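You operate a simulated robot arm through the tools that you are given. There is no shell and no other tool. Be economical: measure what you need, move in short steps, check, and stop when the job is done.

You run a simulated robot arm. Do the job below in one go: nothing can be reset, and whatever is moved stays where it is left.

## Task
Swap the low ink for the full bottle that expires first.
Fine: stop the jet first; old bottle on the small shelf, new one in the blue dock; shut the drawer, then start the jet again. Set down upright: ink bottle.

It is judged by the outcome, as a careful person would: the job done as asked, and still so three seconds after it is handed in. It fails if anything else is knocked over, pushed out of place, dropped, spilled or broken.

## Robot
A 7-joint arm with a two-finger parallel gripper on a trunk, on a base that drives. Base frame: it is fixed to the floor where the robot stands at the start and does not move with it; the origin is under the middle of the robot, x ahead of it, y to its left, z up; the surface under the hand at the start is at about z = 0.758. Readings come in m, rad, newtons and seconds.
With the tool pointing down near the work surface it reaches from about 0.18 to 0.56 m from the robot's upright axis, wherever it stands. Its first joint turns from -2.897 to 2.897 rad. Places, roughly: clear key [0.7, -0.1, 1.2]; coder knob [0.7, -0.2, 1.1]; coder switch [0.7, -0.3, 1.2]; eight key [0.7, 0, 1.1]; enter key [0.7, -0.1, 1.1]; five key [0.7, 0, 1.2]; four key [0.7, 0, 1.2]; ink drawer [0.8, -0.1, 0.9]; nine key [0.7, 0, 1.1]; one key [0.7, 0, 1.2]; seven key [0.7, 0, 1.1]; six key [0.7, 0, 1.2]; three key [0.7, 0, 1.2]; top of the small shelf [0.9, -0.6, 0.9]; two key [0.7, 0, 1.2]; zero key [0.7, -0.1, 1.2]. Payload 3.4 kg.
Tool frame: the origin (TCP) lies between the finger pads and is the grasp point; the fingertips stand 0.03 m ahead of it; z points along the fingers, y is the line along which they close. The gripper opens to 0.094 m. The fingers are 0.028 m wide and 0.01 m thick; the gripper's body (0.05 by 0.096 m) begins 0.055 m behind the TCP.
Orientation is that of the tool frame in the base frame, as [roll, pitch, yaw] about the fixed x, y, z axes, in that order (R = Rz(yaw) Ry(pitch) Rx(roll)). With the fingers straight down and closing along the base's y, the tool's x points along the base's -x, its y along +y and its z along -z.

## Interface
- The arm moves only by the tool jog_arm. Its argument "rows" is a list of rows, each a list of 7 numbers: the shift along the tool's x, y, z in m, then the turn, a rotation vector about the tool's x, y, z in degrees, then the closure in counts, from 0 (fully open) to 255 (shut). In form: [[dx, dy, dz, ax, ay, az, gripper], ...]. A call has 1 to 8 rows; each row shifts and turns the commanded pose from where the row before left it, along the tool's axes as they then stand. Rows are played at 5 a second. More than 0.05 m and 0.15 rad between two rows, or a gripper value outside its range, and nothing of the call is played. Where a pose cannot be reached the arm comes as near as it can. A force on the tool above 40 N (or 10 N above the force at the start of the call, whichever is more), or a blocked arm, ends the call early, and 0.2 s more pass. Each finger travels about 0.072 m/s and halts on what it meets, pressing with about 35 N; the grip force reading is that of the motor and also rises with nothing between the fingers. The clock runs only during rows and for 0.2 s after the last one: add rows that do not move to give the fingers time. It gives the time, the measured TCP pose, the force on the tool (base axes), the opening and the grip force at its end, in the units of the frame above (readings bear some noise), with the torque about the TCP (base axes, N m) and any sound that the robot's microphone picked up.
- Cameras (640 x 400 px; columns grow to the right, rows downward): "scene" is now at [0.0186, 0.1281, 1.6656]; the picture's right is [-0.31, -0.95, 0.00], its down [-0.64, 0.21, -0.74] and it looks along [0.70, -0.23, -0.67] (base axes); focal length 260 px, centre (320, 200). "wrist" rides on the gripper at [0.076, 0.014, -0.102] in the tool frame; the picture's right is [-0.18, 0.98, 0.00], its down [-0.75, -0.14, -0.64] and it looks along [-0.63, -0.12, 0.77] (tool axes); focal length 243 px, centre (320, 200). There is no depth. A picture from a camera that has moved, and an enlarged one, comes with that camera's place and axes in the base frame and with its lens.
- get_image(camera): a new picture of that camera. The clock stands still meanwhile.
- move_column(by): slides the trunk up (or, below 0, down) by that many m; the arm and the scene camera ride with it, the base frame stays. It gives what a move gives, with no picture.
- roll_base(legs): drives the robot by 1 to 6 legs, each [ahead, left, turn to the left] in m, m and rad, along the robot's own axes; the way and the turn of a leg run together, so that a leg with both is an arc; at most 1.5 m and 3.142 rad a leg. The arm and the cameras ride along, it lands a little off, and it stops where it bumps. It gives what a move gives.
- aim_head(pan, tilt): turns the head with the scene camera to pan (to the left, within 2.705 rad either way) and tilt (down, from -0.506 to 1.204), counted from straight ahead of the robot. It gives what a move gives.
- close_up(camera, box): a new picture of the part [left, top, right, bottom] of that camera's present view, enlarged. The clock stands still meanwhile.
- job_done(): hands the job in; it is judged then, once.

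Work in short steps. Places have to be worked out from the pictures, the camera data and where the tool is seen: move nearer, look again, correct. Check each grasp and each placing, and mend what went wrong. You have 120 turns and 90 pictures in all, those below and enlarged ones among them. Open the gripper and draw the arm clear of the work before you hand the job in, unless the task says otherwise; then end with one line.

The tools are called after "Emit:" by a JSON object that holds its "name" and its "arguments". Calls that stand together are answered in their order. jog_arm: Moves the arm, as the interface text tells. Its arguments: {"type":"object","properties":{"rows":{"type":"array"}},"required":["rows"]} The other tools are called the same way: move_column (by) slides the trunk up or down; roll_base (legs) drives the base; aim_head (pan, tilt) turns the head that bears the scene camera; get_image (camera) takes a picture; close_up (camera, box) takes an enlarged picture of a part of a camera's view; job_done () hands the job in.

At the start:

```text
t: 0.0
eef_pos: [0.3203, -0.1267, 1.3538]
ee_rot: [3.141, 0.0, -3.14]
wrist_force: [0.2, 0.2, 0.0]
torque: [-0.02, 0.02, -0.01]
opening: 0.094
finger_force: 0.1
trunk travel left (down, up): [-0.325, 0.061]
robot x, y, heading: [-0.0034, 0.0016, -0.003]
head pan, tilt: [-0.312, 0.738]
```

scene: 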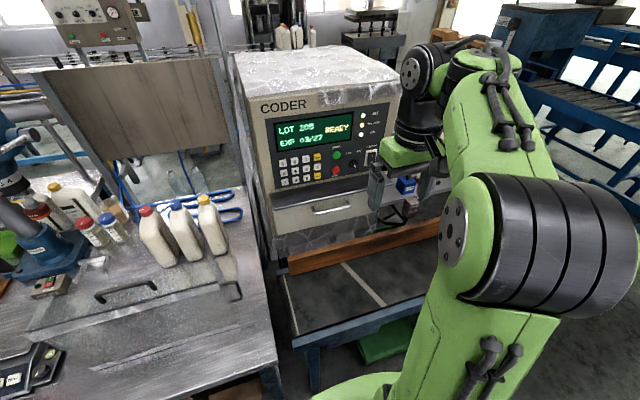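
wrist: 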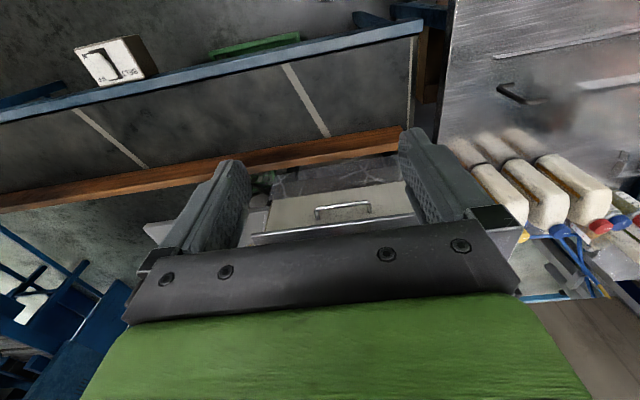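

The coder stands ahead, with three bottles on the bench to the left. I look closer at the panel and the bottles.

Emit:
{"name": "close_up", "arguments": {"camera": "scene", "box": [240, 80, 440, 250]}}

Emit:
{"name": "close_up", "arguments": {"camera": "scene", "box": [20, 170, 260, 320]}}

```text
2.35 times, centred on (340, 165) of scene
camera zoom: at [0.0186, 0.1281, 1.6656], right [-0.31, -0.95, 0.0], down [-0.64, 0.21, -0.74], along [0.7, -0.23, -0.67], focal length 613 px, centre (273, 282)
```

zoom: 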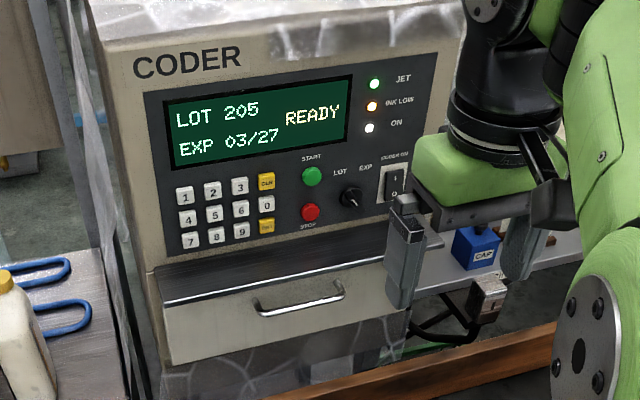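

```text
2.67 times, centred on (140, 245) of scene
camera zoom: at [0.0186, 0.1281, 1.6656], right [-0.31, -0.95, 0.0], down [-0.64, 0.21, -0.74], along [0.7, -0.23, -0.67], focal length 694 px, centre (800, 80)
```

zoom: 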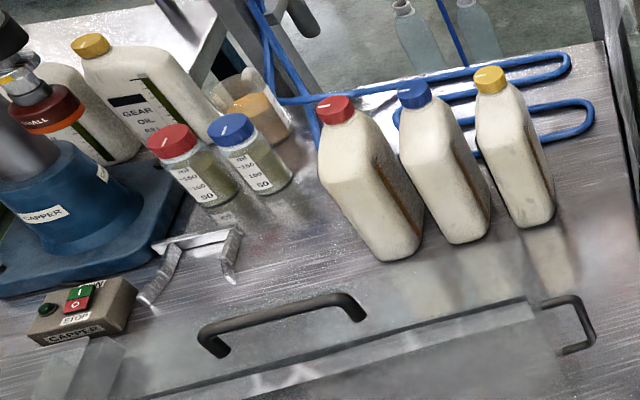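

I need to find the ink bottles, the dock and the small shelf. I pan the head right to look at the shelf area.

Emit:
{"name": "aim_head", "arguments": {"pan": -0.75, "tilt": 0.6}}

Emit:
{"name": "get_image", "arguments": {"camera": "scene"}}

```text
t: 0.9
eef_pos: [0.3214, -0.1268, 1.3549]
ee_rot: [-3.141, 0.001, -3.142]
wrist_force: [0.2, -1.1, -0.5]
torque: [-0.01, 0.0, -0.01]
opening: 0.094
finger_force: 0.0
trunk travel left (down, up): [-0.325, 0.061]
robot x, y, heading: [-0.0022, -0.0, 0.001]
head pan, tilt: [-0.75, 0.6]
```

```text
85 pictures are left
camera scene: at [0.004, 0.0936, 1.6775], right [-0.68, -0.73, 0.0], down [-0.41, 0.39, -0.82], along [0.6, -0.56, -0.57], focal length 260 px, centre (320, 200)
```

scene: 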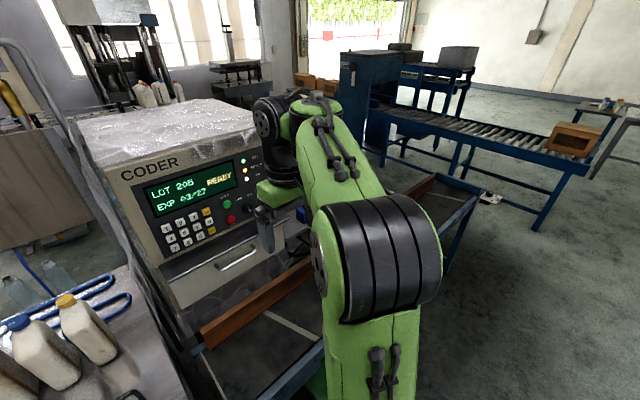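

The arm hides the shelf. I look towards the bench bottles with high magnification, and aim the head accordingly.

Emit:
{"name": "aim_head", "arguments": {"pan": 0.3, "tilt": 0.75}}

Emit:
{"name": "get_image", "arguments": {"camera": "scene"}}

Emit:
{"name": "close_up", "arguments": {"camera": "wrist", "box": [430, 100, 640, 300]}}

```text
t: 2.2
eef_pos: [0.3221, -0.1279, 1.3545]
ee_rot: [-3.139, 0.0, -3.141]
wrist_force: [0.7, 0.7, 0.0]
torque: [-0.02, 0.01, -0.02]
opening: 0.094
finger_force: 0.1
trunk travel left (down, up): [-0.325, 0.061]
robot x, y, heading: [-0.0008, 0.0003, 0.002]
head pan, tilt: [0.3, 0.75]
```

```text
84 pictures are left
camera scene: at [0.0185, 0.1782, 1.6646], right [0.29, -0.96, 0.0], down [-0.65, -0.2, -0.73], along [0.7, 0.22, -0.68], focal length 260 px, centre (320, 200)
```

scene: 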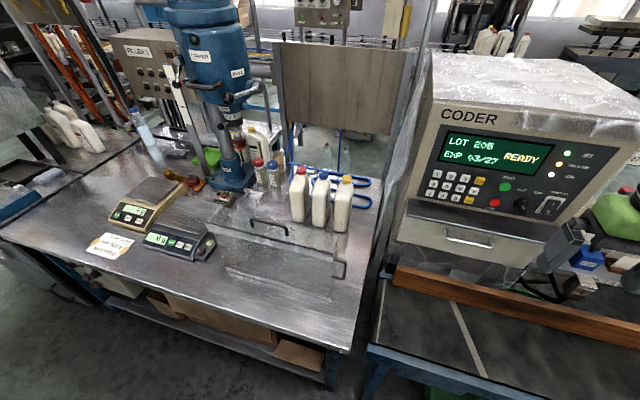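

```text
2.00 times, centred on (535, 200) of wrist
camera zoom: at [0.2465, -0.113, 1.4561], right [0.18, 0.98, 0.0], down [0.75, -0.14, 0.64], along [0.63, -0.12, -0.77], focal length 485 px, centre (-110, 200)
```

zoom: 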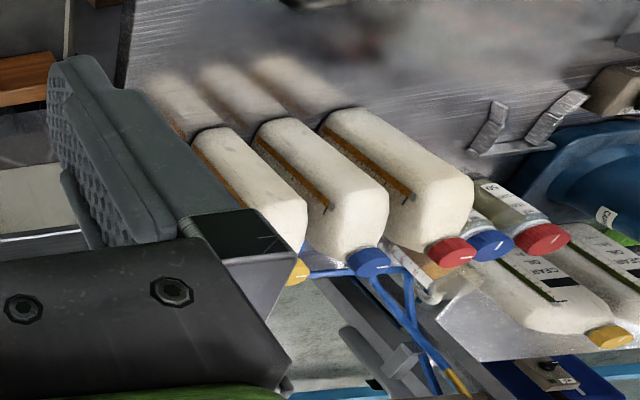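

The bench bottles look like gear oil for another line. The ink is probably in the coder drawer. I zoom on the right side for the shelf and the panel.

Emit:
{"name": "close_up", "arguments": {"camera": "scene", "box": [540, 180, 640, 320]}}

Emit:
{"name": "close_up", "arguments": {"camera": "scene", "box": [400, 120, 620, 270]}}

```text
2.86 times, centred on (590, 250) of scene
camera zoom: at [0.0185, 0.1782, 1.6646], right [0.29, -0.96, 0.0], down [-0.65, -0.2, -0.73], along [0.7, 0.22, -0.68], focal length 744 px, centre (-451, 57)
```

zoom: 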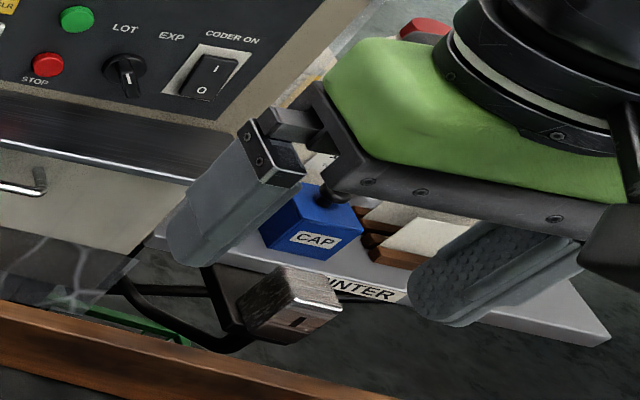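

```text
2.67 times, centred on (510, 195) of scene
camera zoom: at [0.0185, 0.1782, 1.6646], right [0.29, -0.96, 0.0], down [-0.65, -0.2, -0.73], along [0.7, 0.22, -0.68], focal length 694 px, centre (-187, 213)
```

zoom: 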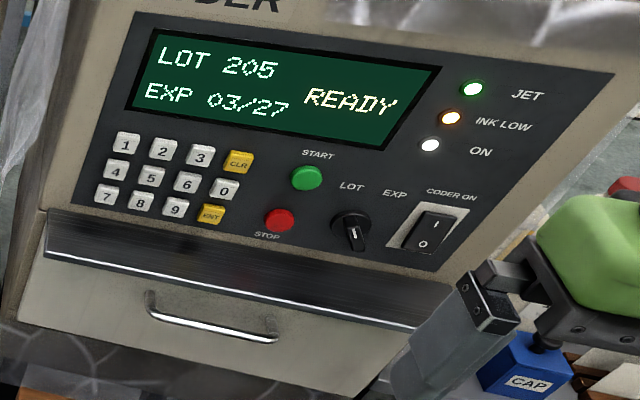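

A shelf with a CAP block is to the right of the coder, half hidden by the arm. I swing the hand left to clear the view.

Emit:
{"name": "jog_arm", "arguments": {"rows": [[0, 0.05, 0, 0, 0, 0, 0], [0, 0.05, 0, 0, 0, 0, 0], [0, 0.05, 0, 0, 0, 0, 0], [0, 0.05, 0, 0, 0, 0, 0], [0, 0.05, 0, 0, 0, 0, 0], [0, 0.05, 0, 0, 0, 0, 0], [0, 0.05, 0, 0, 0, 0, 0]]}}

Emit:
{"name": "aim_head", "arguments": {"pan": -0.6, "tilt": 0.65}}

Emit:
{"name": "get_image", "arguments": {"camera": "scene"}}

```text
t: 3.8
eef_pos: [0.3231, 0.2262, 1.3519]
ee_rot: [-3.139, -0.001, 3.14]
wrist_force: [-1.2, 0.8, -0.5]
torque: [-0.04, 0.02, 0.01]
opening: 0.094
finger_force: 0.0
trunk travel left (down, up): [-0.325, 0.061]
robot x, y, heading: [0.0015, 0.0031, 0.001]
head pan, tilt: [0.3, 0.75]
```

```text
t: 5.0
eef_pos: [0.3232, 0.2235, 1.353]
ee_rot: [-3.141, 0.0, -3.141]
wrist_force: [0.3, -0.5, 0.1]
torque: [0.03, 0.04, 0.0]
opening: 0.0941
finger_force: 0.1
trunk travel left (down, up): [-0.325, 0.061]
robot x, y, heading: [-0.0009, 0.0025, -0.002]
head pan, tilt: [-0.6, 0.649]
```

```text
80 pictures are left
camera scene: at [0.0109, 0.1048, 1.6732], right [-0.56, -0.83, 0.0], down [-0.5, 0.34, -0.8], along [0.66, -0.45, -0.6], focal length 260 px, centre (320, 200)
```

scene: 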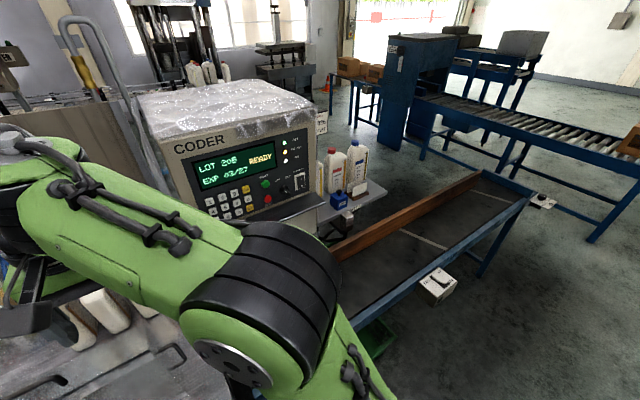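

Now the small shelf with bottles is visible right of the coder. I zoom in.

Emit:
{"name": "close_up", "arguments": {"camera": "scene", "box": [300, 130, 400, 230]}}

Emit:
{"name": "close_up", "arguments": {"camera": "scene", "box": [310, 140, 375, 185]}}

```text
4.00 times, centred on (350, 180) of scene
camera zoom: at [0.0109, 0.1048, 1.6732], right [-0.56, -0.83, 0.0], down [-0.5, 0.34, -0.8], along [0.66, -0.45, -0.6], focal length 1041 px, centre (200, 280)
```

zoom: 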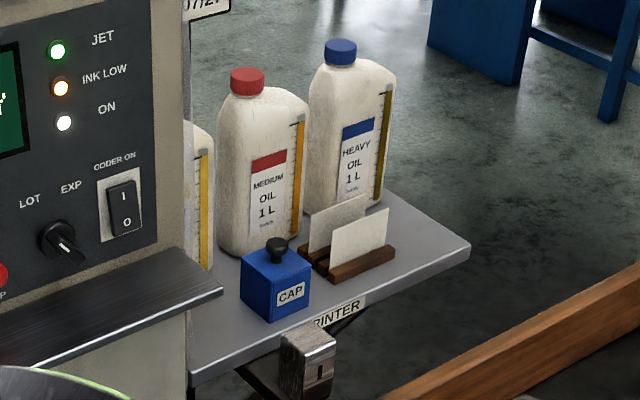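

```text
8.89 times, centred on (342, 162) of scene
camera zoom: at [0.0109, 0.1048, 1.6732], right [-0.56, -0.83, 0.0], down [-0.5, 0.34, -0.8], along [0.66, -0.45, -0.6], focal length 2314 px, centre (120, 533)
```

zoom: 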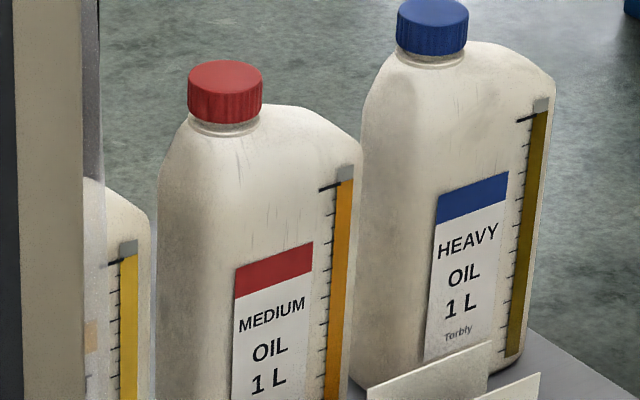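

The small shelf is right of the coder and holds oil sample bottles; the ink is likely in the drawer. STOP (red) estimated near (0.73,-0.165,1.11). I turn the hand to point forward and bring it back, fingers closed.

Emit:
{"name": "jog_arm", "arguments": {"rows": [[0, -0.05, 0, 0, -7.5, 0, 255], [0, -0.05, 0, 0, -7.5, 0, 255], [0, -0.05, 0, 0, -7.5, 0, 255], [0, -0.05, 0, 0, -7.5, 0, 255], [0, -0.05, 0, 0, -7.5, 0, 255], [0, -0.05, 0, 0, -7.5, 0, 255], [0, -0.05, 0, 0, -7.5, 0, 255], [0, -0.04, 0, 0, -7.5, 0, 255]]}}

Emit:
{"name": "jog_arm", "arguments": {"rows": [[0, 0, 0, 0, -7.5, 0, 255], [0, 0, 0.02, 0, -7.5, 0, 255], [0, 0, 0.03, 0, -7.5, 0, 255], [0, 0, 0.03, 0, -7.5, 0, 255], [0.04, 0, 0, 0, 0, 0, 255], [0.04, 0, 0, 0, 0, 0, 255], [0.04, 0, 0, 0, 0, 0, 255]]}}

Emit:
{"name": "get_image", "arguments": {"camera": "wrist"}}

```text
t: 6.8
eef_pos: [0.3181, -0.1699, 1.3509]
ee_rot: [3.141, 1.05, -3.141]
wrist_force: [-0.4, 0.0, -0.7]
torque: [0.03, 0.0, -0.03]
opening: 0.0
finger_force: 33.1
trunk travel left (down, up): [-0.325, 0.061]
robot x, y, heading: [0.0001, 0.0006, -0.001]
head pan, tilt: [-0.6, 0.649]
```

```text
t: 8.4
eef_pos: [0.3989, -0.1662, 1.213]
ee_rot: [-2.645, 1.569, -2.645]
wrist_force: [-0.4, -0.8, -0.5]
torque: [0.05, 0.0, 0.01]
opening: 0.0
finger_force: 32.7
trunk travel left (down, up): [-0.325, 0.061]
robot x, y, heading: [-0.0012, -0.0016, 0.003]
head pan, tilt: [-0.6, 0.649]
```

```text
77 pictures are left
camera wrist: at [0.2977, -0.1521, 1.1353], right [0.0, 0.98, 0.18], down [-0.64, -0.14, 0.75], along [0.77, -0.12, 0.63], focal length 243 px, centre (320, 200)
```

wrist: 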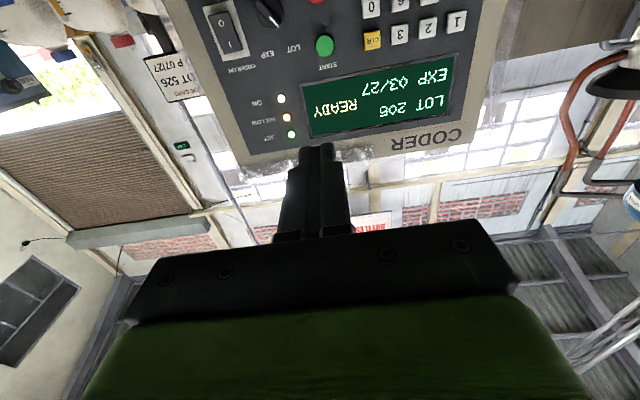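

STOP works out near (0.705,-0.156,1.133). I read the hanging card too, then line up and come nearer.

Emit:
{"name": "close_up", "arguments": {"camera": "wrist", "box": [135, 45, 215, 105]}}

Emit:
{"name": "jog_arm", "arguments": {"rows": [[0.04, 0.01, 0, 0, 0, 0, 255], [0.04, 0, 0, 0, 0, 0, 255], [0, 0, 0.05, 0, 0, 0, 255], [0, 0, 0.05, 0, 0, 0, 255], [0, 0, 0.05, 0, 0, 0, 255]]}}

Emit:
{"name": "get_image", "arguments": {"camera": "wrist"}}

Emit:
{"name": "get_image", "arguments": {"camera": "scene"}}

```text
6.67 times, centred on (175, 75) of wrist
camera zoom: at [0.2977, -0.1521, 1.1353], right [0.0, 0.98, 0.18], down [-0.64, -0.14, 0.75], along [0.77, -0.12, 0.63], focal length 1618 px, centre (1287, 1033)
```

zoom: 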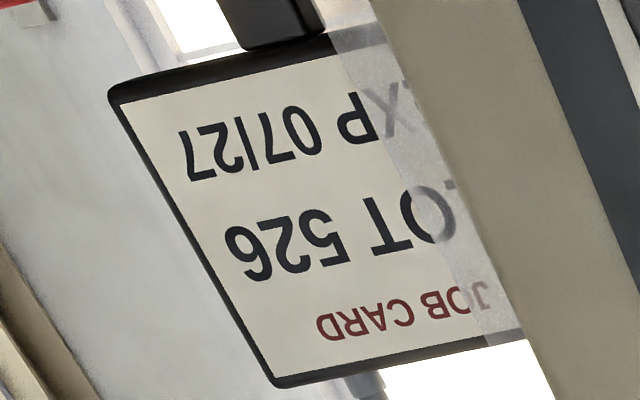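

```text
t: 9.6
eef_pos: [0.556, -0.162, 1.1337]
ee_rot: [2.837, 1.569, 2.835]
wrist_force: [-0.1, -0.6, -0.8]
torque: [0.02, -0.01, 0.01]
opening: 0.0001
finger_force: 32.5
out of reach, approached as far as the arm can: row 1
trunk travel left (down, up): [-0.325, 0.061]
robot x, y, heading: [-0.005, 0.0004, -0.007]
head pan, tilt: [-0.6, 0.649]
```

```text
75 pictures are left
camera wrist: at [0.4551, -0.1479, 1.0578], right [0.0, 0.98, 0.18], down [-0.64, -0.14, 0.75], along [0.77, -0.12, 0.63], focal length 243 px, centre (320, 200)
```

wrist: 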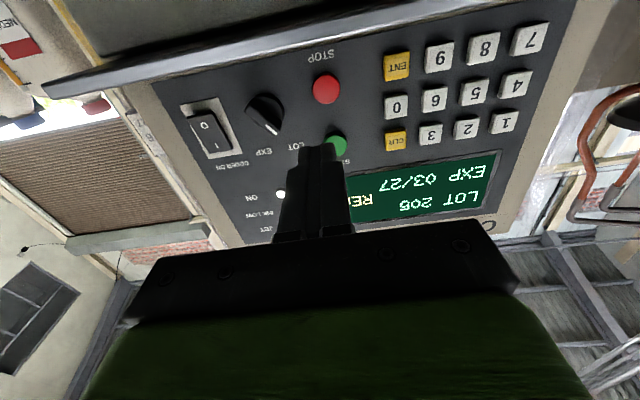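

```text
74 pictures are left
camera scene: at [0.0129, 0.1051, 1.6732], right [-0.56, -0.83, 0.0], down [-0.5, 0.34, -0.8], along [0.66, -0.45, -0.61], focal length 260 px, centre (320, 200)
```

scene: 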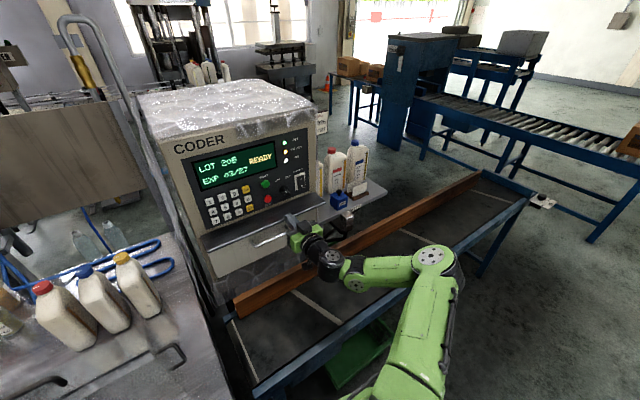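

STOP refined to about (0.71,-0.156,1.128). I advance the closed fingertips to just in front of it.

Emit:
{"name": "jog_arm", "arguments": {"rows": [[0.006, 0.005, 0.04, 0, 0, 0, 255], [0, 0, 0.04, 0, 0, 0, 255], [0, 0, 0.025, 0, 0, 0, 255], [0, 0, 0, 0, 0, 0, 255]]}}

Emit:
{"name": "get_image", "arguments": {"camera": "wrist"}}

Emit:
{"name": "close_up", "arguments": {"camera": "scene", "box": [230, 150, 330, 230]}}

```text
t: 10.6
eef_pos: [0.659, -0.1579, 1.129]
ee_rot: [0.995, 1.571, 0.996]
wrist_force: [0.1, -0.9, 0.8]
torque: [0.03, -0.02, -0.01]
opening: 0.0
finger_force: 33.4
trunk travel left (down, up): [-0.325, 0.061]
robot x, y, heading: [-0.0025, 0.0029, -0.0]
head pan, tilt: [-0.6, 0.649]
```

```text
73 pictures are left
camera wrist: at [0.5574, -0.1428, 1.0519], right [0.0, 0.98, 0.18], down [-0.64, -0.14, 0.75], along [0.77, -0.12, 0.63], focal length 243 px, centre (320, 200)
```

wrist: 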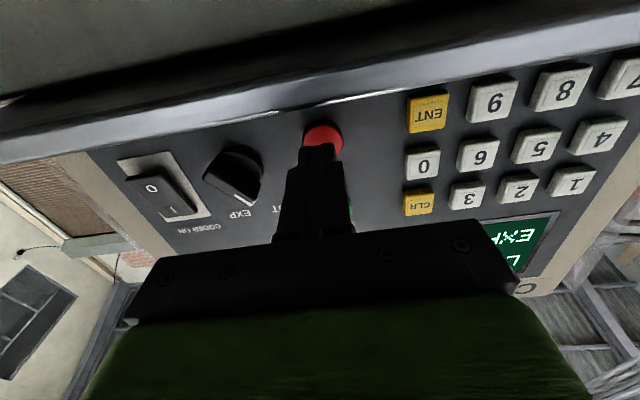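

```text
5.00 times, centred on (280, 190) of scene
camera zoom: at [0.0104, 0.1044, 1.6732], right [-0.56, -0.83, 0.0], down [-0.5, 0.34, -0.8], along [0.66, -0.45, -0.6], focal length 1302 px, centre (520, 250)
```

zoom: 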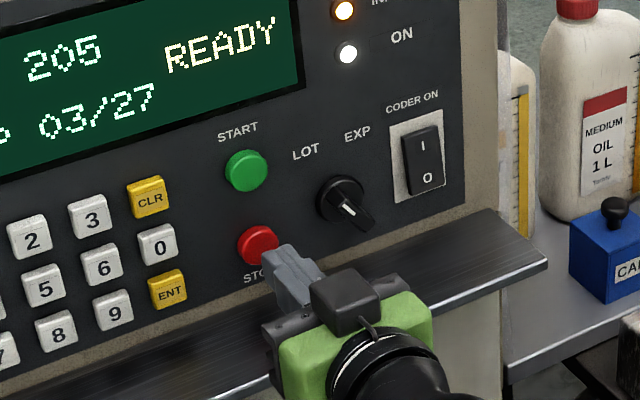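

Tip is right in front of STOP, a few mm high. I press in small steps.

Emit:
{"name": "jog_arm", "arguments": {"rows": [[0.005, 0.002, 0.01, 0, 0, 0, 255], [0, 0, 0.008, 0, 0, 0, 255], [0, 0, 0.006, 0, 0, 0, 255], [0, 0, 0.005, 0, 0, 0, 255]]}}

Emit:
{"name": "close_up", "arguments": {"camera": "scene", "box": [180, 120, 330, 240]}}

```text
t: 11.6
eef_pos: [0.6836, -0.1558, 1.1233]
ee_rot: [-2.938, 1.569, -2.935]
wrist_force: [-32.3, 2.2, -10.8]
torque: [0.05, 0.15, 0.08]
opening: 0.0
finger_force: 33.6
trunk travel left (down, up): [-0.325, 0.061]
robot x, y, heading: [-0.0009, -0.0008, 0.003]
head pan, tilt: [-0.6, 0.649]
heard: click
```

```text
3.33 times, centred on (255, 180) of scene
camera zoom: at [0.0041, 0.1047, 1.6731], right [-0.57, -0.82, 0.0], down [-0.5, 0.34, -0.8], along [0.66, -0.45, -0.6], focal length 868 px, centre (537, 267)
```

zoom: 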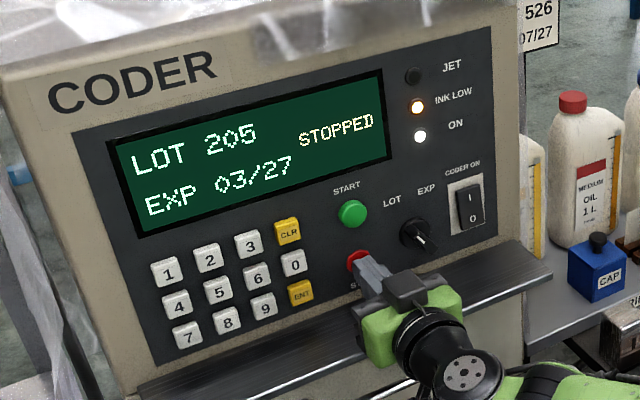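

STOP worked: display STOPPED, jet lamp off. I back off, roll the hand 90° with the fingers open, and look for the drawer handle near (0.66,-0.13,1.0).

Emit:
{"name": "jog_arm", "arguments": {"rows": [[0, 0, -0.04, 0, 0, 0, 255], [0, 0, -0.05, 0, 0, 0, 255], [0, 0, -0.05, 0, 0, 0, 200], [0.02, 0.02, 0, 0, 0, 8, 100], [0, 0, 0, 0, 0, 8, 60], [0, 0, 0, 0, 0, 8, 60], [0, 0, 0, 0, 0, 8, 60], [0, 0, 0, 0, 0, 8, 60]]}}

Emit:
{"name": "jog_arm", "arguments": {"rows": [[0, 0, 0, 0, 0, 8, 60], [0, 0, 0, 0, 0, 8, 60], [0, 0, 0, 0, 0, 8, 60], [0, 0, 0, 0, 0, 8, 60], [0, 0, 0, 0, 0, 8, 60], [0, 0, 0, 0, 0, 8, 60], [0, 0, 0, 0, 0, 2, 60]]}}

Emit:
{"name": "get_image", "arguments": {"camera": "wrist"}}

```text
t: 13.4
eef_pos: [0.5481, -0.1368, 1.1033]
ee_rot: [1.569, 0.871, 1.57]
wrist_force: [0.1, 0.5, -0.7]
torque: [0.0, -0.02, 0.01]
opening: 0.0719
finger_force: 0.1
trunk travel left (down, up): [-0.325, 0.061]
robot x, y, heading: [0.0013, -0.0017, -0.005]
head pan, tilt: [-0.6, 0.649]
```

```text
t: 15.0
eef_pos: [0.5484, -0.1364, 1.1029]
ee_rot: [1.57, -0.002, 1.57]
wrist_force: [-0.8, 0.1, 0.1]
torque: [-0.01, 0.0, 0.0]
opening: 0.0721
finger_force: 0.0
trunk travel left (down, up): [-0.325, 0.061]
robot x, y, heading: [-0.005, -0.0011, 0.004]
head pan, tilt: [-0.6, 0.649]
```

```text
70 pictures are left
camera wrist: at [0.4469, -0.0602, 1.1174], right [0.0, -0.19, 0.98], down [-0.64, -0.75, -0.14], along [0.77, -0.63, -0.12], focal length 243 px, centre (320, 200)
```

wrist: 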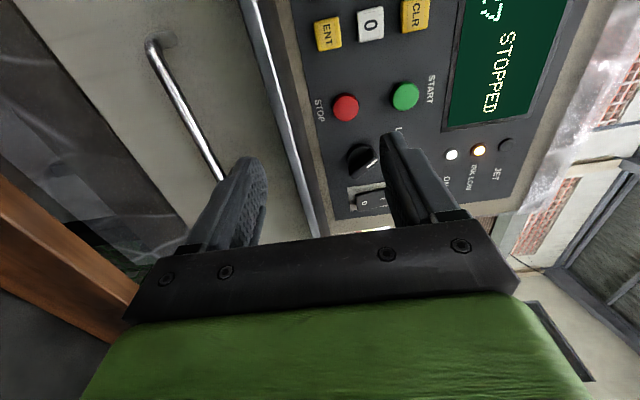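

The handle bar spans y≈-0.065…-0.185 at z≈0.965–0.99. I lower the hand to that height and look again.

Emit:
{"name": "jog_arm", "arguments": {"rows": [[0.006, -0.04, 0, 0, 0, 0, 60], [0, -0.04, 0, 0, 0, 0, 60], [0, -0.045, 0, 0, 0, 0, 60]]}}

Emit:
{"name": "get_image", "arguments": {"camera": "wrist"}}

Emit:
{"name": "get_image", "arguments": {"camera": "scene"}}

```text
t: 15.8
eef_pos: [0.5637, -0.1408, 1.0625]
ee_rot: [1.573, 0.0, 1.571]
wrist_force: [-0.2, 0.0, -0.8]
torque: [-0.02, -0.02, -0.02]
opening: 0.0719
finger_force: 0.0
out of reach, approached as far as the arm can: row 1, 2, 3
trunk travel left (down, up): [-0.325, 0.061]
robot x, y, heading: [0.0013, 0.0011, 0.0]
head pan, tilt: [-0.6, 0.649]
```

```text
69 pictures are left
camera wrist: at [0.4627, -0.0653, 1.0761], right [0.0, -0.18, 0.98], down [-0.64, -0.75, -0.14], along [0.77, -0.63, -0.12], focal length 243 px, centre (320, 200)
```

wrist: 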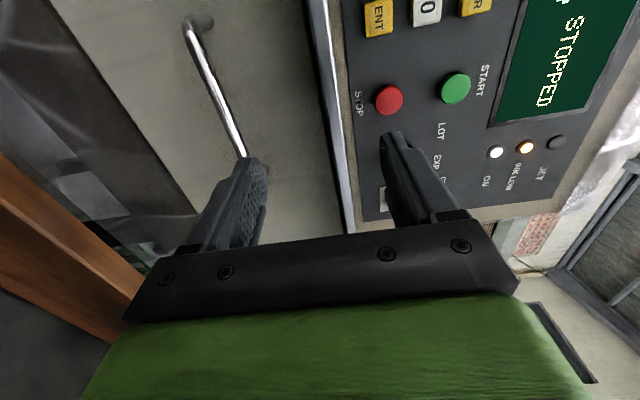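

```text
68 pictures are left
camera scene: at [0.0116, 0.105, 1.6732], right [-0.56, -0.83, 0.0], down [-0.5, 0.34, -0.8], along [0.66, -0.45, -0.6], focal length 260 px, centre (320, 200)
```

scene: 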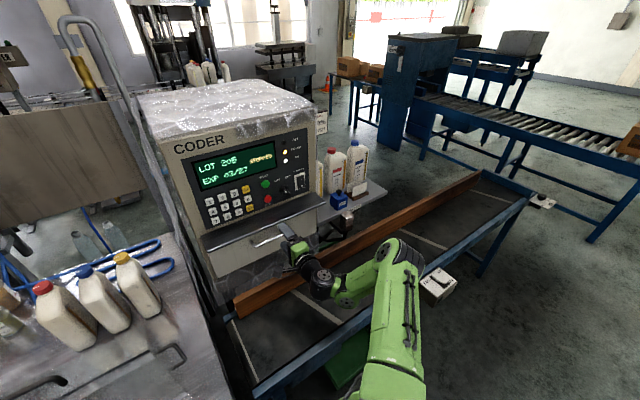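

The arm cannot go lower from this trunk height, so I lower the trunk 0.09 m.

Emit:
{"name": "move_column", "arguments": {"by": -0.09}}

Emit:
{"name": "get_image", "arguments": {"camera": "wrist"}}

```text
t: 17.0
eef_pos: [0.5638, -0.1422, 0.9721]
ee_rot: [1.575, 0.0, 1.571]
wrist_force: [-0.5, 0.1, 0.2]
torque: [-0.01, -0.01, 0.0]
opening: 0.0718
finger_force: 0.0
trunk travel left (down, up): [-0.235, 0.151]
robot x, y, heading: [0.0012, -0.0014, 0.001]
head pan, tilt: [-0.6, 0.649]
```

```text
67 pictures are left
camera wrist: at [0.4622, -0.0655, 0.9859], right [0.0, -0.18, 0.98], down [-0.64, -0.75, -0.14], along [0.77, -0.63, -0.12], focal length 243 px, centre (320, 200)
```

wrist: 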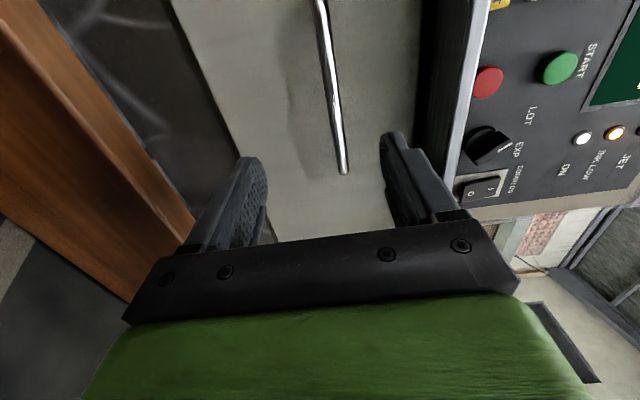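

The bar is at z≈0.983, x≈0.67. I raise 11 mm and advance with the fingers straddling the bar.

Emit:
{"name": "jog_arm", "arguments": {"rows": [[0, 0.011, 0, 0, 0, 0, 60], [0, 0, 0.035, 0, 0, 0, 60], [0, 0, 0.035, 0, 0, 0, 60], [0, 0, 0.015, 0, 0, 0, 60]]}}

Emit:
{"name": "get_image", "arguments": {"camera": "wrist"}}

```text
t: 18.0
eef_pos: [0.6478, -0.142, 0.9832]
ee_rot: [1.574, 0.001, 1.57]
wrist_force: [0.0, 0.2, -0.2]
torque: [-0.01, 0.01, -0.02]
opening: 0.0721
finger_force: 0.1
trunk travel left (down, up): [-0.235, 0.151]
robot x, y, heading: [-0.0003, -0.0004, -0.002]
head pan, tilt: [-0.6, 0.649]
```

```text
66 pictures are left
camera wrist: at [0.5467, -0.066, 0.9973], right [0.0, -0.18, 0.98], down [-0.64, -0.75, -0.14], along [0.77, -0.63, -0.12], focal length 243 px, centre (320, 200)
```

wrist: 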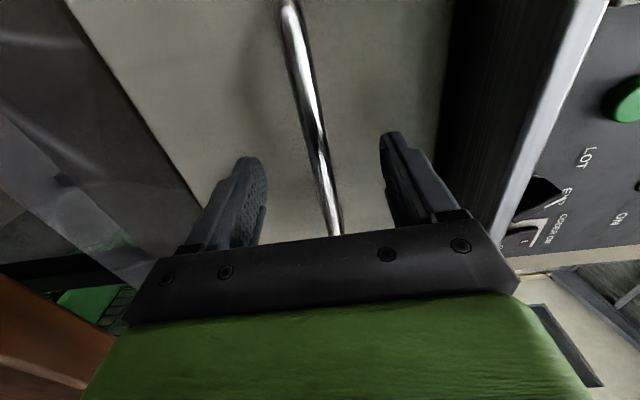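

The bar runs between the fingers near x≈0.655. I advance slightly and close.

Emit:
{"name": "jog_arm", "arguments": {"rows": [[0, 0, 0.008, 0, 0, 0, 60], [0, 0, 0, 0, 0, 0, 255], [0, 0, 0, 0, 0, 0, 255], [0, 0, 0, 0, 0, 0, 255], [0, 0, 0, 0, 0, 0, 255]]}}

```text
t: 19.2
eef_pos: [0.6552, -0.1435, 0.9846]
ee_rot: [1.571, 0.001, 1.571]
wrist_force: [-2.6, -0.8, 6.3]
torque: [-0.03, -0.08, 0.06]
opening: 0.0117
finger_force: 45.1
trunk travel left (down, up): [-0.235, 0.151]
robot x, y, heading: [0.0007, -0.004, -0.005]
head pan, tilt: [-0.6, 0.649]
```

The bar is gripped (12 mm). I pull the drawer out gently.

Emit:
{"name": "jog_arm", "arguments": {"rows": [[0, 0, -0.015, 0, 0, 0, 255], [0, 0, -0.02, 0, 0, 0, 255], [0, 0, -0.03, 0, 0, 0, 255], [0, 0, -0.03, 0, 0, 0, 255], [0, 0, -0.03, 0, 0, 0, 255], [0, 0, -0.03, 0, 0, 0, 255]]}}

Emit:
{"name": "get_image", "arguments": {"camera": "scene"}}

```text
t: 20.6
eef_pos: [0.5178, -0.1427, 0.9856]
ee_rot: [1.576, 0.001, 1.57]
wrist_force: [-0.1, -6.6, 11.7]
torque: [0.0, -0.05, -0.77]
opening: 0.0118
finger_force: 45.2
out of reach, approached as far as the arm can: row 6
trunk travel left (down, up): [-0.235, 0.151]
robot x, y, heading: [0.0003, 0.001, 0.003]
head pan, tilt: [-0.6, 0.649]
```

```text
65 pictures are left
camera scene: at [0.0098, 0.1039, 1.5829], right [-0.57, -0.82, 0.0], down [-0.5, 0.34, -0.8], along [0.66, -0.45, -0.6], focal length 260 px, centre (320, 200)
```

scene: 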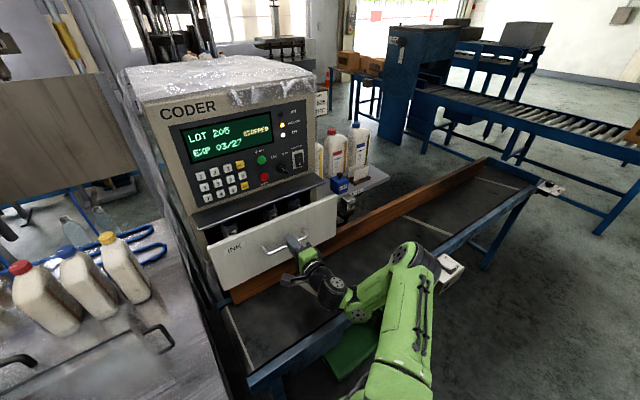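

The drawer (labelled INK) is coming out. The arm can't fold further in, so I pull on by backing the base.

Emit:
{"name": "roll_base", "arguments": {"legs": [[-0.12, 0, 0]]}}

Emit:
{"name": "get_image", "arguments": {"camera": "scene"}}

```text
t: 21.9
eef_pos: [0.398, -0.1441, 0.9846]
ee_rot: [1.577, -0.001, 1.573]
wrist_force: [-0.4, -8.6, 7.3]
torque: [-0.04, -0.12, -0.44]
opening: 0.0115
finger_force: 45.2
trunk travel left (down, up): [-0.235, 0.151]
robot x, y, heading: [-0.1176, 0.0018, 0.001]
head pan, tilt: [-0.6, 0.649]
```

```text
64 pictures are left
camera scene: at [-0.1123, 0.1031, 1.5829], right [-0.56, -0.83, 0.0], down [-0.5, 0.34, -0.8], along [0.66, -0.45, -0.6], focal length 260 px, centre (320, 200)
```

scene: 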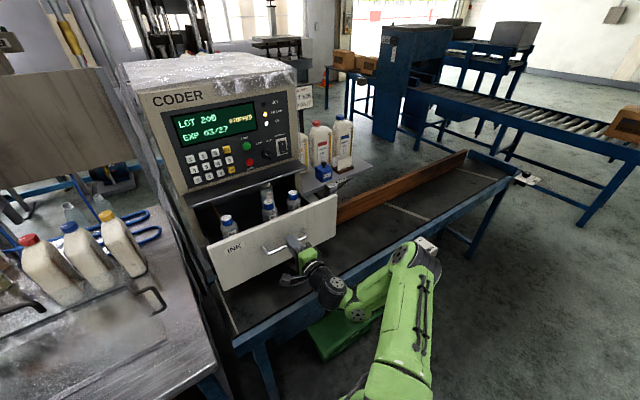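

Bottles with blue caps are visible in the drawer. I pull a little more.

Emit:
{"name": "roll_base", "arguments": {"legs": [[-0.06, 0, 0]]}}

Emit:
{"name": "close_up", "arguments": {"camera": "scene", "box": [180, 150, 360, 290]}}

```text
t: 22.9
eef_pos: [0.3381, -0.1436, 0.9842]
ee_rot: [1.575, 0.0, 1.57]
wrist_force: [0.4, -2.8, 8.3]
torque: [-0.03, -0.07, -0.62]
opening: 0.0116
finger_force: 44.8
trunk travel left (down, up): [-0.235, 0.151]
robot x, y, heading: [-0.1846, -0.002, -0.002]
head pan, tilt: [-0.6, 0.649]
```

```text
2.86 times, centred on (270, 220) of scene
camera zoom: at [-0.172, 0.1042, 1.5829], right [-0.56, -0.83, 0.0], down [-0.5, 0.34, -0.8], along [0.66, -0.45, -0.6], focal length 744 px, centre (463, 143)
```

zoom: 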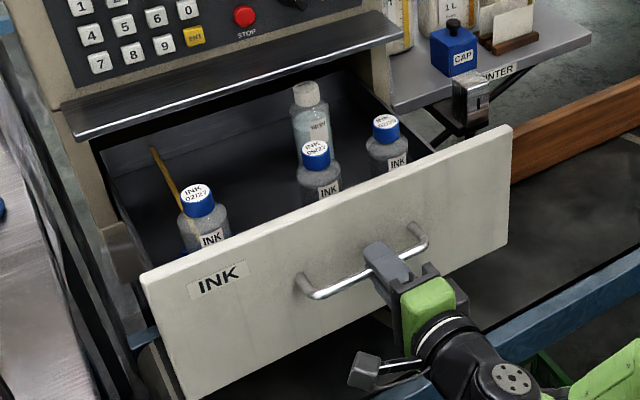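

Three INK bottles with expiry on their caps, plus another bottle behind. I release the handle, back the base off 7 cm, then raise the trunk and head for a better view.

Emit:
{"name": "jog_arm", "arguments": {"rows": [[0, 0, 0, 0, 0, 0, 60], [0, 0, 0, 0, 0, 0, 60], [0, 0, 0, 0, 0, 0, 60]]}}

Emit:
{"name": "roll_base", "arguments": {"legs": [[-0.09, 0, 0]]}}

Emit:
{"name": "move_column", "arguments": {"by": 0.151}}

Emit:
{"name": "get_image", "arguments": {"camera": "scene"}}

Emit:
{"name": "get_image", "arguments": {"camera": "wrist"}}

```text
t: 23.6
eef_pos: [0.3377, -0.1438, 0.9852]
ee_rot: [1.58, -0.001, 1.571]
wrist_force: [-0.5, 0.5, 0.1]
torque: [0.03, -0.03, 0.0]
opening: 0.072
finger_force: 0.1
trunk travel left (down, up): [-0.235, 0.151]
robot x, y, heading: [-0.1791, -0.0033, -0.003]
head pan, tilt: [-0.6, 0.649]
```

```text
t: 24.8
eef_pos: [0.2466, -0.1421, 0.9845]
ee_rot: [1.577, 0.0, 1.57]
wrist_force: [0.4, 0.1, -0.1]
torque: [0.02, 0.0, -0.01]
opening: 0.0718
finger_force: 0.1
trunk travel left (down, up): [-0.235, 0.151]
robot x, y, heading: [-0.268, 0.0029, -0.001]
head pan, tilt: [-0.6, 0.649]
```

```text
t: 26.5
eef_pos: [0.2474, -0.1424, 1.1355]
ee_rot: [1.578, 0.002, 1.572]
wrist_force: [-0.3, 0.2, -0.4]
torque: [0.03, -0.01, -0.01]
opening: 0.0718
finger_force: 0.2
trunk travel left (down, up): [-0.386, 0.0]
robot x, y, heading: [-0.2712, -0.001, 0.001]
head pan, tilt: [-0.6, 0.649]
```

```text
62 pictures are left
camera scene: at [-0.2599, 0.1047, 1.7339], right [-0.56, -0.83, 0.0], down [-0.5, 0.34, -0.8], along [0.66, -0.45, -0.6], focal length 260 px, centre (320, 200)
```

scene: 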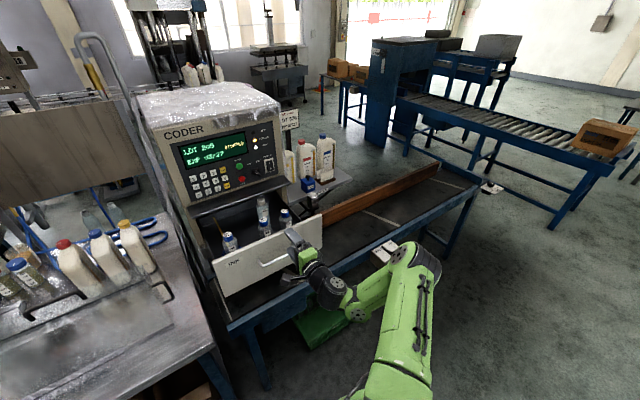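

```text
61 pictures are left
camera wrist: at [0.1477, -0.0667, 1.1497], right [0.01, -0.18, 0.98], down [-0.64, -0.75, -0.14], along [0.77, -0.63, -0.12], focal length 243 px, centre (320, 200)
```

wrist: 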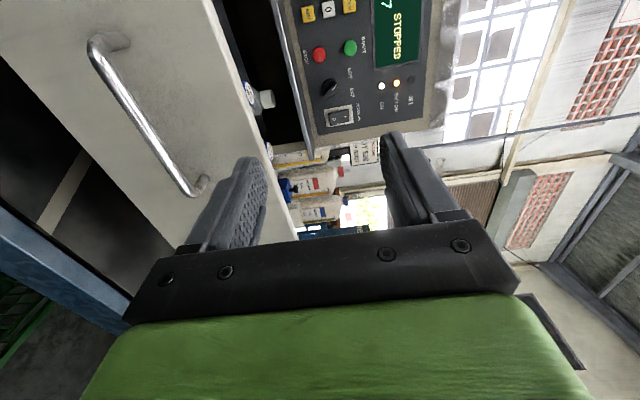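

I raise the hand and turn it back to pointing down (camera on the robot side) to inspect the drawer from above.

Emit:
{"name": "jog_arm", "arguments": {"rows": [[0, 0.05, 0, 0, 0, 0, 60], [0, 0.05, 0, 0, 0, 0, 60], [0, 0.05, 0, 0, 0, 0, 60], [0, 0, 0, 0, 0, -8.5, 60], [0, 0, 0, 0, 0, -8.5, 60], [0, 0, 0, 0, 0, -8.5, 60], [0, 0, 0, 0, 0, -8.5, 60], [0, 0, 0, 0, 0, -8.5, 60]]}}

Emit:
{"name": "jog_arm", "arguments": {"rows": [[0, 0, 0, 0, 0, -8.5, 60], [0, 0, 0, 0, 0, -8.5, 60], [0, 0, 0, 0, 0, -8.5, 60], [0, 0, 0, 0, 0, -8.5, 60], [0, 0, 0, 0, 0, -8.5, 60], [0, 0, 0, 0, 0, -5, 60]]}}

Emit:
{"name": "jog_arm", "arguments": {"rows": [[0, 0, 0, 0, 8, 0, 60], [0, 0, 0, 0, 8, 0, 60], [0, 0, 0, 0, 8, 0, 60], [0, 0, 0, 0, 8, 0, 60], [0, 0, 0, 0, 8, 0, 60], [0, 0, 0, 0, 8, 0, 60], [0, 0, 0, 0, 8, 0, 60], [0, 0, 0, 0, 8, 0, 60]]}}

Emit:
{"name": "get_image", "arguments": {"camera": "wrist"}}

```text
t: 28.3
eef_pos: [0.2496, -0.1424, 1.2847]
ee_rot: [1.581, 0.743, 1.578]
wrist_force: [0.1, 0.7, 0.5]
torque: [0.02, 0.0, -0.01]
opening: 0.072
finger_force: 0.0
trunk travel left (down, up): [-0.386, 0.0]
robot x, y, heading: [-0.2728, 0.0011, -0.004]
head pan, tilt: [-0.6, 0.649]
```

```text
t: 29.7
eef_pos: [0.2491, -0.1427, 1.2855]
ee_rot: [-2.813, 1.563, -2.815]
wrist_force: [1.1, 0.6, -0.1]
torque: [-0.01, -0.01, 0.01]
opening: 0.0718
finger_force: 0.0
trunk travel left (down, up): [-0.386, 0.0]
robot x, y, heading: [-0.2713, 0.0008, -0.003]
head pan, tilt: [-0.6, 0.649]
```

```text
t: 31.5
eef_pos: [0.251, -0.1426, 1.2851]
ee_rot: [-3.139, 0.442, 3.141]
wrist_force: [0.3, -1.1, -0.1]
torque: [-0.04, 0.01, 0.04]
opening: 0.0718
finger_force: 0.0
trunk travel left (down, up): [-0.386, 0.0]
robot x, y, heading: [-0.2695, -0.0043, -0.001]
head pan, tilt: [-0.6, 0.649]
```

```text
60 pictures are left
camera wrist: at [0.1399, -0.1278, 1.344], right [0.17, 0.98, 0.08], down [0.4, -0.14, 0.9], along [0.9, -0.12, -0.42], focal length 243 px, centre (320, 200)
```

wrist: 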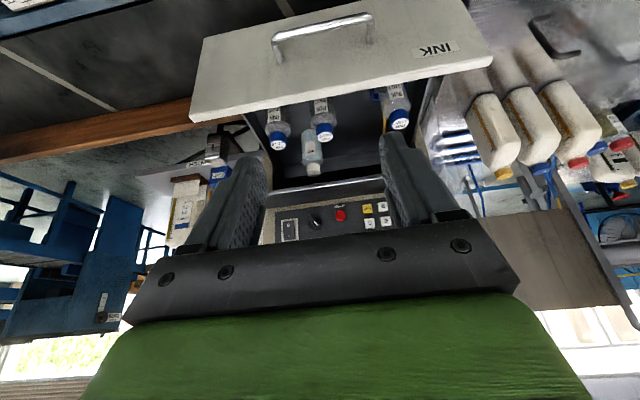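

Finish turning the hand down and drive back to about the starting place so the hand hovers over the drawer.

Emit:
{"name": "jog_arm", "arguments": {"rows": [[0, 0, 0, 0, 8, 0, 60], [0, 0, 0, 0, 8, 0, 60], [0, 0, 0, 0, 8, 0, 60], [0, 0, 0, 0, 1.3, 0, 60]]}}

Emit:
{"name": "roll_base", "arguments": {"legs": [[0.22, 0, 0]]}}

Emit:
{"name": "get_image", "arguments": {"camera": "wrist"}}

Emit:
{"name": "get_image", "arguments": {"camera": "scene"}}

```text
t: 32.5
eef_pos: [0.2113, -0.1059, 1.2437]
ee_rot: [-3.141, 0.007, -3.14]
wrist_force: [0.1, -0.2, 0.7]
torque: [0.01, -0.01, 0.0]
opening: 0.0718
finger_force: 0.0
out of reach, approached as far as the arm can: row 2, 3, 4
trunk travel left (down, up): [-0.386, 0.0]
robot x, y, heading: [-0.2738, -0.0006, -0.0]
head pan, tilt: [-0.6, 0.649]
```

```text
t: 34.2
eef_pos: [0.4259, -0.1031, 1.243]
ee_rot: [-3.141, 0.01, -3.137]
wrist_force: [0.8, 0.0, -0.3]
torque: [0.02, -0.01, 0.0]
opening: 0.0717
finger_force: 0.1
trunk travel left (down, up): [-0.386, 0.0]
robot x, y, heading: [-0.051, 0.0002, 0.002]
head pan, tilt: [-0.6, 0.649]
```

```text
59 pictures are left
camera wrist: at [0.3508, -0.0903, 1.3438], right [0.18, 0.98, 0.0], down [0.75, -0.14, 0.65], along [0.64, -0.12, -0.76], focal length 243 px, centre (320, 200)
```

wrist: 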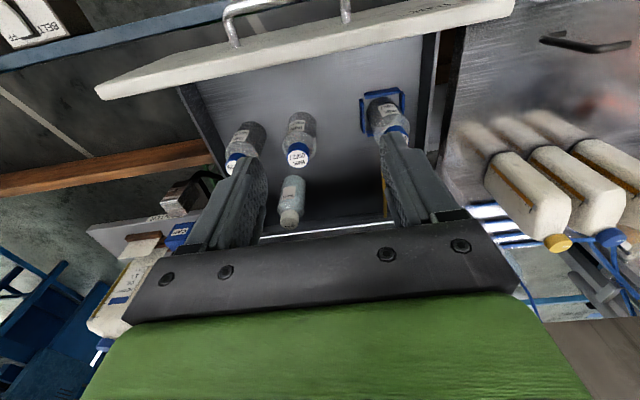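

```text
58 pictures are left
camera scene: at [-0.0454, 0.1051, 1.7333], right [-0.56, -0.83, 0.0], down [-0.5, 0.34, -0.8], along [0.66, -0.45, -0.6], focal length 260 px, centre (320, 200)
```

scene: 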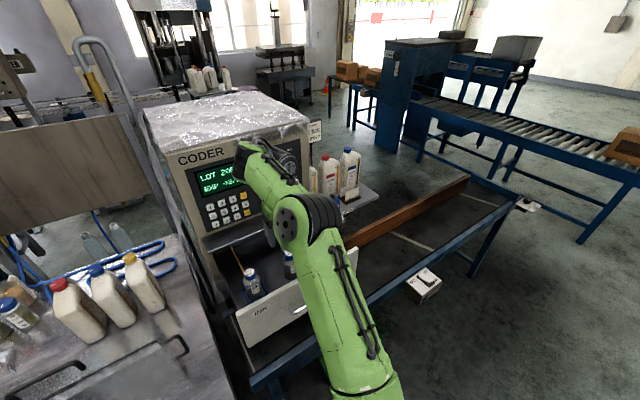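

The left bottle stands in the blue dock inside the drawer (the current, low one). I zoom on the bottles for level and expiry.

Emit:
{"name": "close_up", "arguments": {"camera": "wrist", "box": [210, 80, 430, 240]}}

Emit:
{"name": "aim_head", "arguments": {"pan": -0.25, "tilt": 0.9}}

Emit:
{"name": "get_image", "arguments": {"camera": "scene"}}

```text
2.50 times, centred on (320, 160) of wrist
camera zoom: at [0.3508, -0.0903, 1.3438], right [0.18, 0.98, 0.0], down [0.75, -0.14, 0.65], along [0.64, -0.12, -0.76], focal length 606 px, centre (320, 300)
```

zoom: 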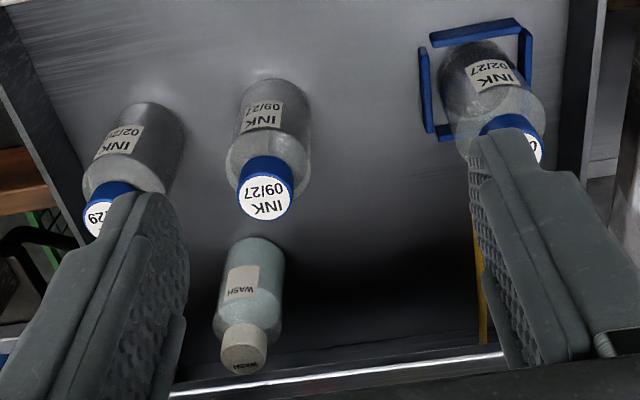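

```text
t: 35.0
eef_pos: [0.4252, -0.1052, 1.2423]
ee_rot: [-3.141, 0.009, -3.139]
wrist_force: [-0.1, 0.5, 0.4]
torque: [0.01, 0.02, 0.0]
opening: 0.0718
finger_force: 0.1
trunk travel left (down, up): [-0.386, 0.0]
robot x, y, heading: [-0.0554, -0.0027, 0.006]
head pan, tilt: [-0.25, 0.901]
```

```text
56 pictures are left
camera scene: at [-0.0452, 0.1354, 1.7128], right [-0.24, -0.97, 0.0], down [-0.76, 0.19, -0.62], along [0.6, -0.15, -0.78], focal length 260 px, centre (320, 200)
```

scene: 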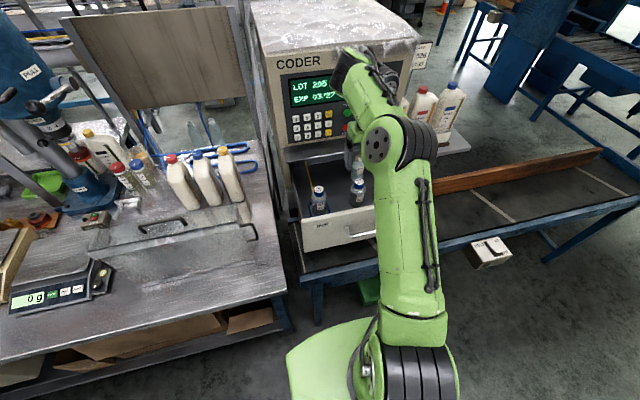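

Docked: 02/27; middle 09/27; right looks 02/29. I move the hand forward a bit and lower for an unobstructed look at the fill levels and dates.

Emit:
{"name": "jog_arm", "arguments": {"rows": [[-0.04, 0, 0, 0, 0, 0, 0], [-0.04, 0, 0, 0, 0, 0, 0]]}}

Emit:
{"name": "close_up", "arguments": {"camera": "wrist", "box": [210, 20, 430, 180]}}

Emit:
{"name": "close_up", "arguments": {"camera": "scene", "box": [290, 150, 390, 250]}}

```text
t: 35.6
eef_pos: [0.4446, -0.096, 1.2156]
ee_rot: [3.141, 0.011, -3.138]
wrist_force: [-0.4, -1.0, 0.6]
torque: [-0.01, 0.0, 0.0]
opening: 0.094
finger_force: 0.1
out of reach, approached as far as the arm can: row 1, 2
trunk travel left (down, up): [-0.386, 0.0]
robot x, y, heading: [-0.0573, 0.0007, 0.003]
head pan, tilt: [-0.25, 0.901]
```

```text
2.50 times, centred on (320, 100) of wrist
camera zoom: at [0.3697, -0.0817, 1.3161], right [0.18, 0.98, 0.0], down [0.75, -0.14, 0.65], along [0.64, -0.12, -0.76], focal length 606 px, centre (320, 450)
```

zoom: 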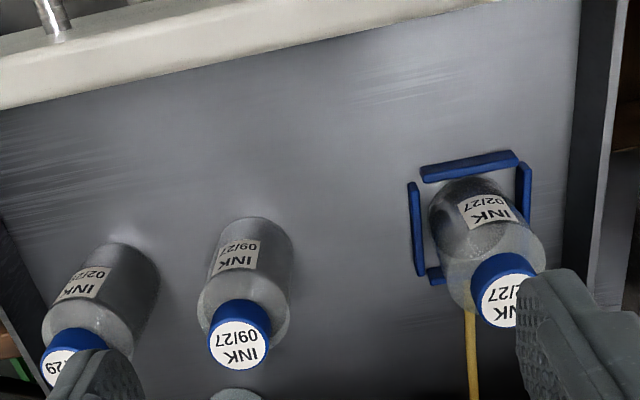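

```text
4.00 times, centred on (340, 200) of scene
camera zoom: at [-0.0445, 0.1353, 1.7128], right [-0.24, -0.97, 0.0], down [-0.76, 0.19, -0.62], along [0.6, -0.15, -0.78], focal length 1041 px, centre (240, 200)
```

zoom: 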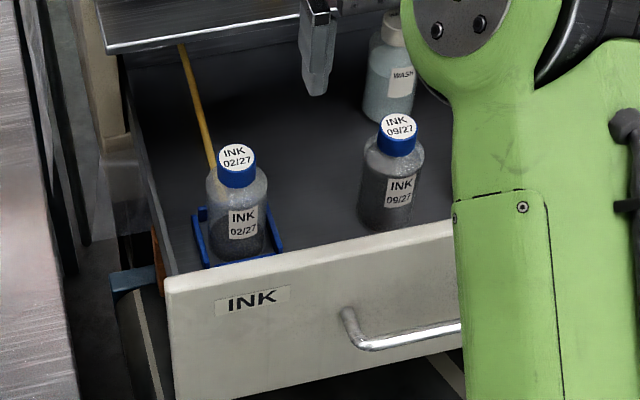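

Docked bottle is visibly low; both spares are full, so the new one is 09/27 (middle). Caps: docked ≈(0.527,-0.01), new ≈(0.53,-0.155), top z≈1.03. The shelf is far for the arm, so I check how near the base can stand to the table by looking down.

Emit:
{"name": "aim_head", "arguments": {"pan": -0.9, "tilt": 1.2}}

Emit:
{"name": "get_image", "arguments": {"camera": "scene"}}

```text
t: 36.6
eef_pos: [0.4455, -0.096, 1.2151]
ee_rot: [3.141, 0.01, -3.137]
wrist_force: [0.4, 0.0, -0.6]
torque: [-0.02, -0.02, 0.0]
opening: 0.0937
finger_force: 0.0
trunk travel left (down, up): [-0.386, 0.0]
robot x, y, heading: [-0.0568, -0.0033, 0.0]
head pan, tilt: [-0.901, 1.201]
```

```text
53 pictures are left
camera scene: at [-0.0829, 0.1102, 1.693], right [-0.78, -0.62, 0.0], down [-0.58, 0.73, -0.36], along [0.23, -0.28, -0.93], focal length 260 px, centre (320, 200)
```

scene: 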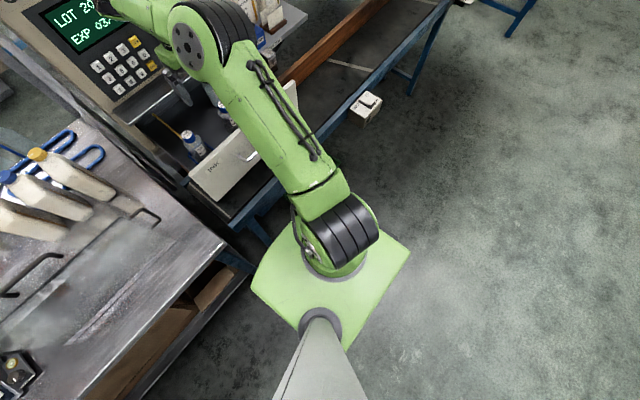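

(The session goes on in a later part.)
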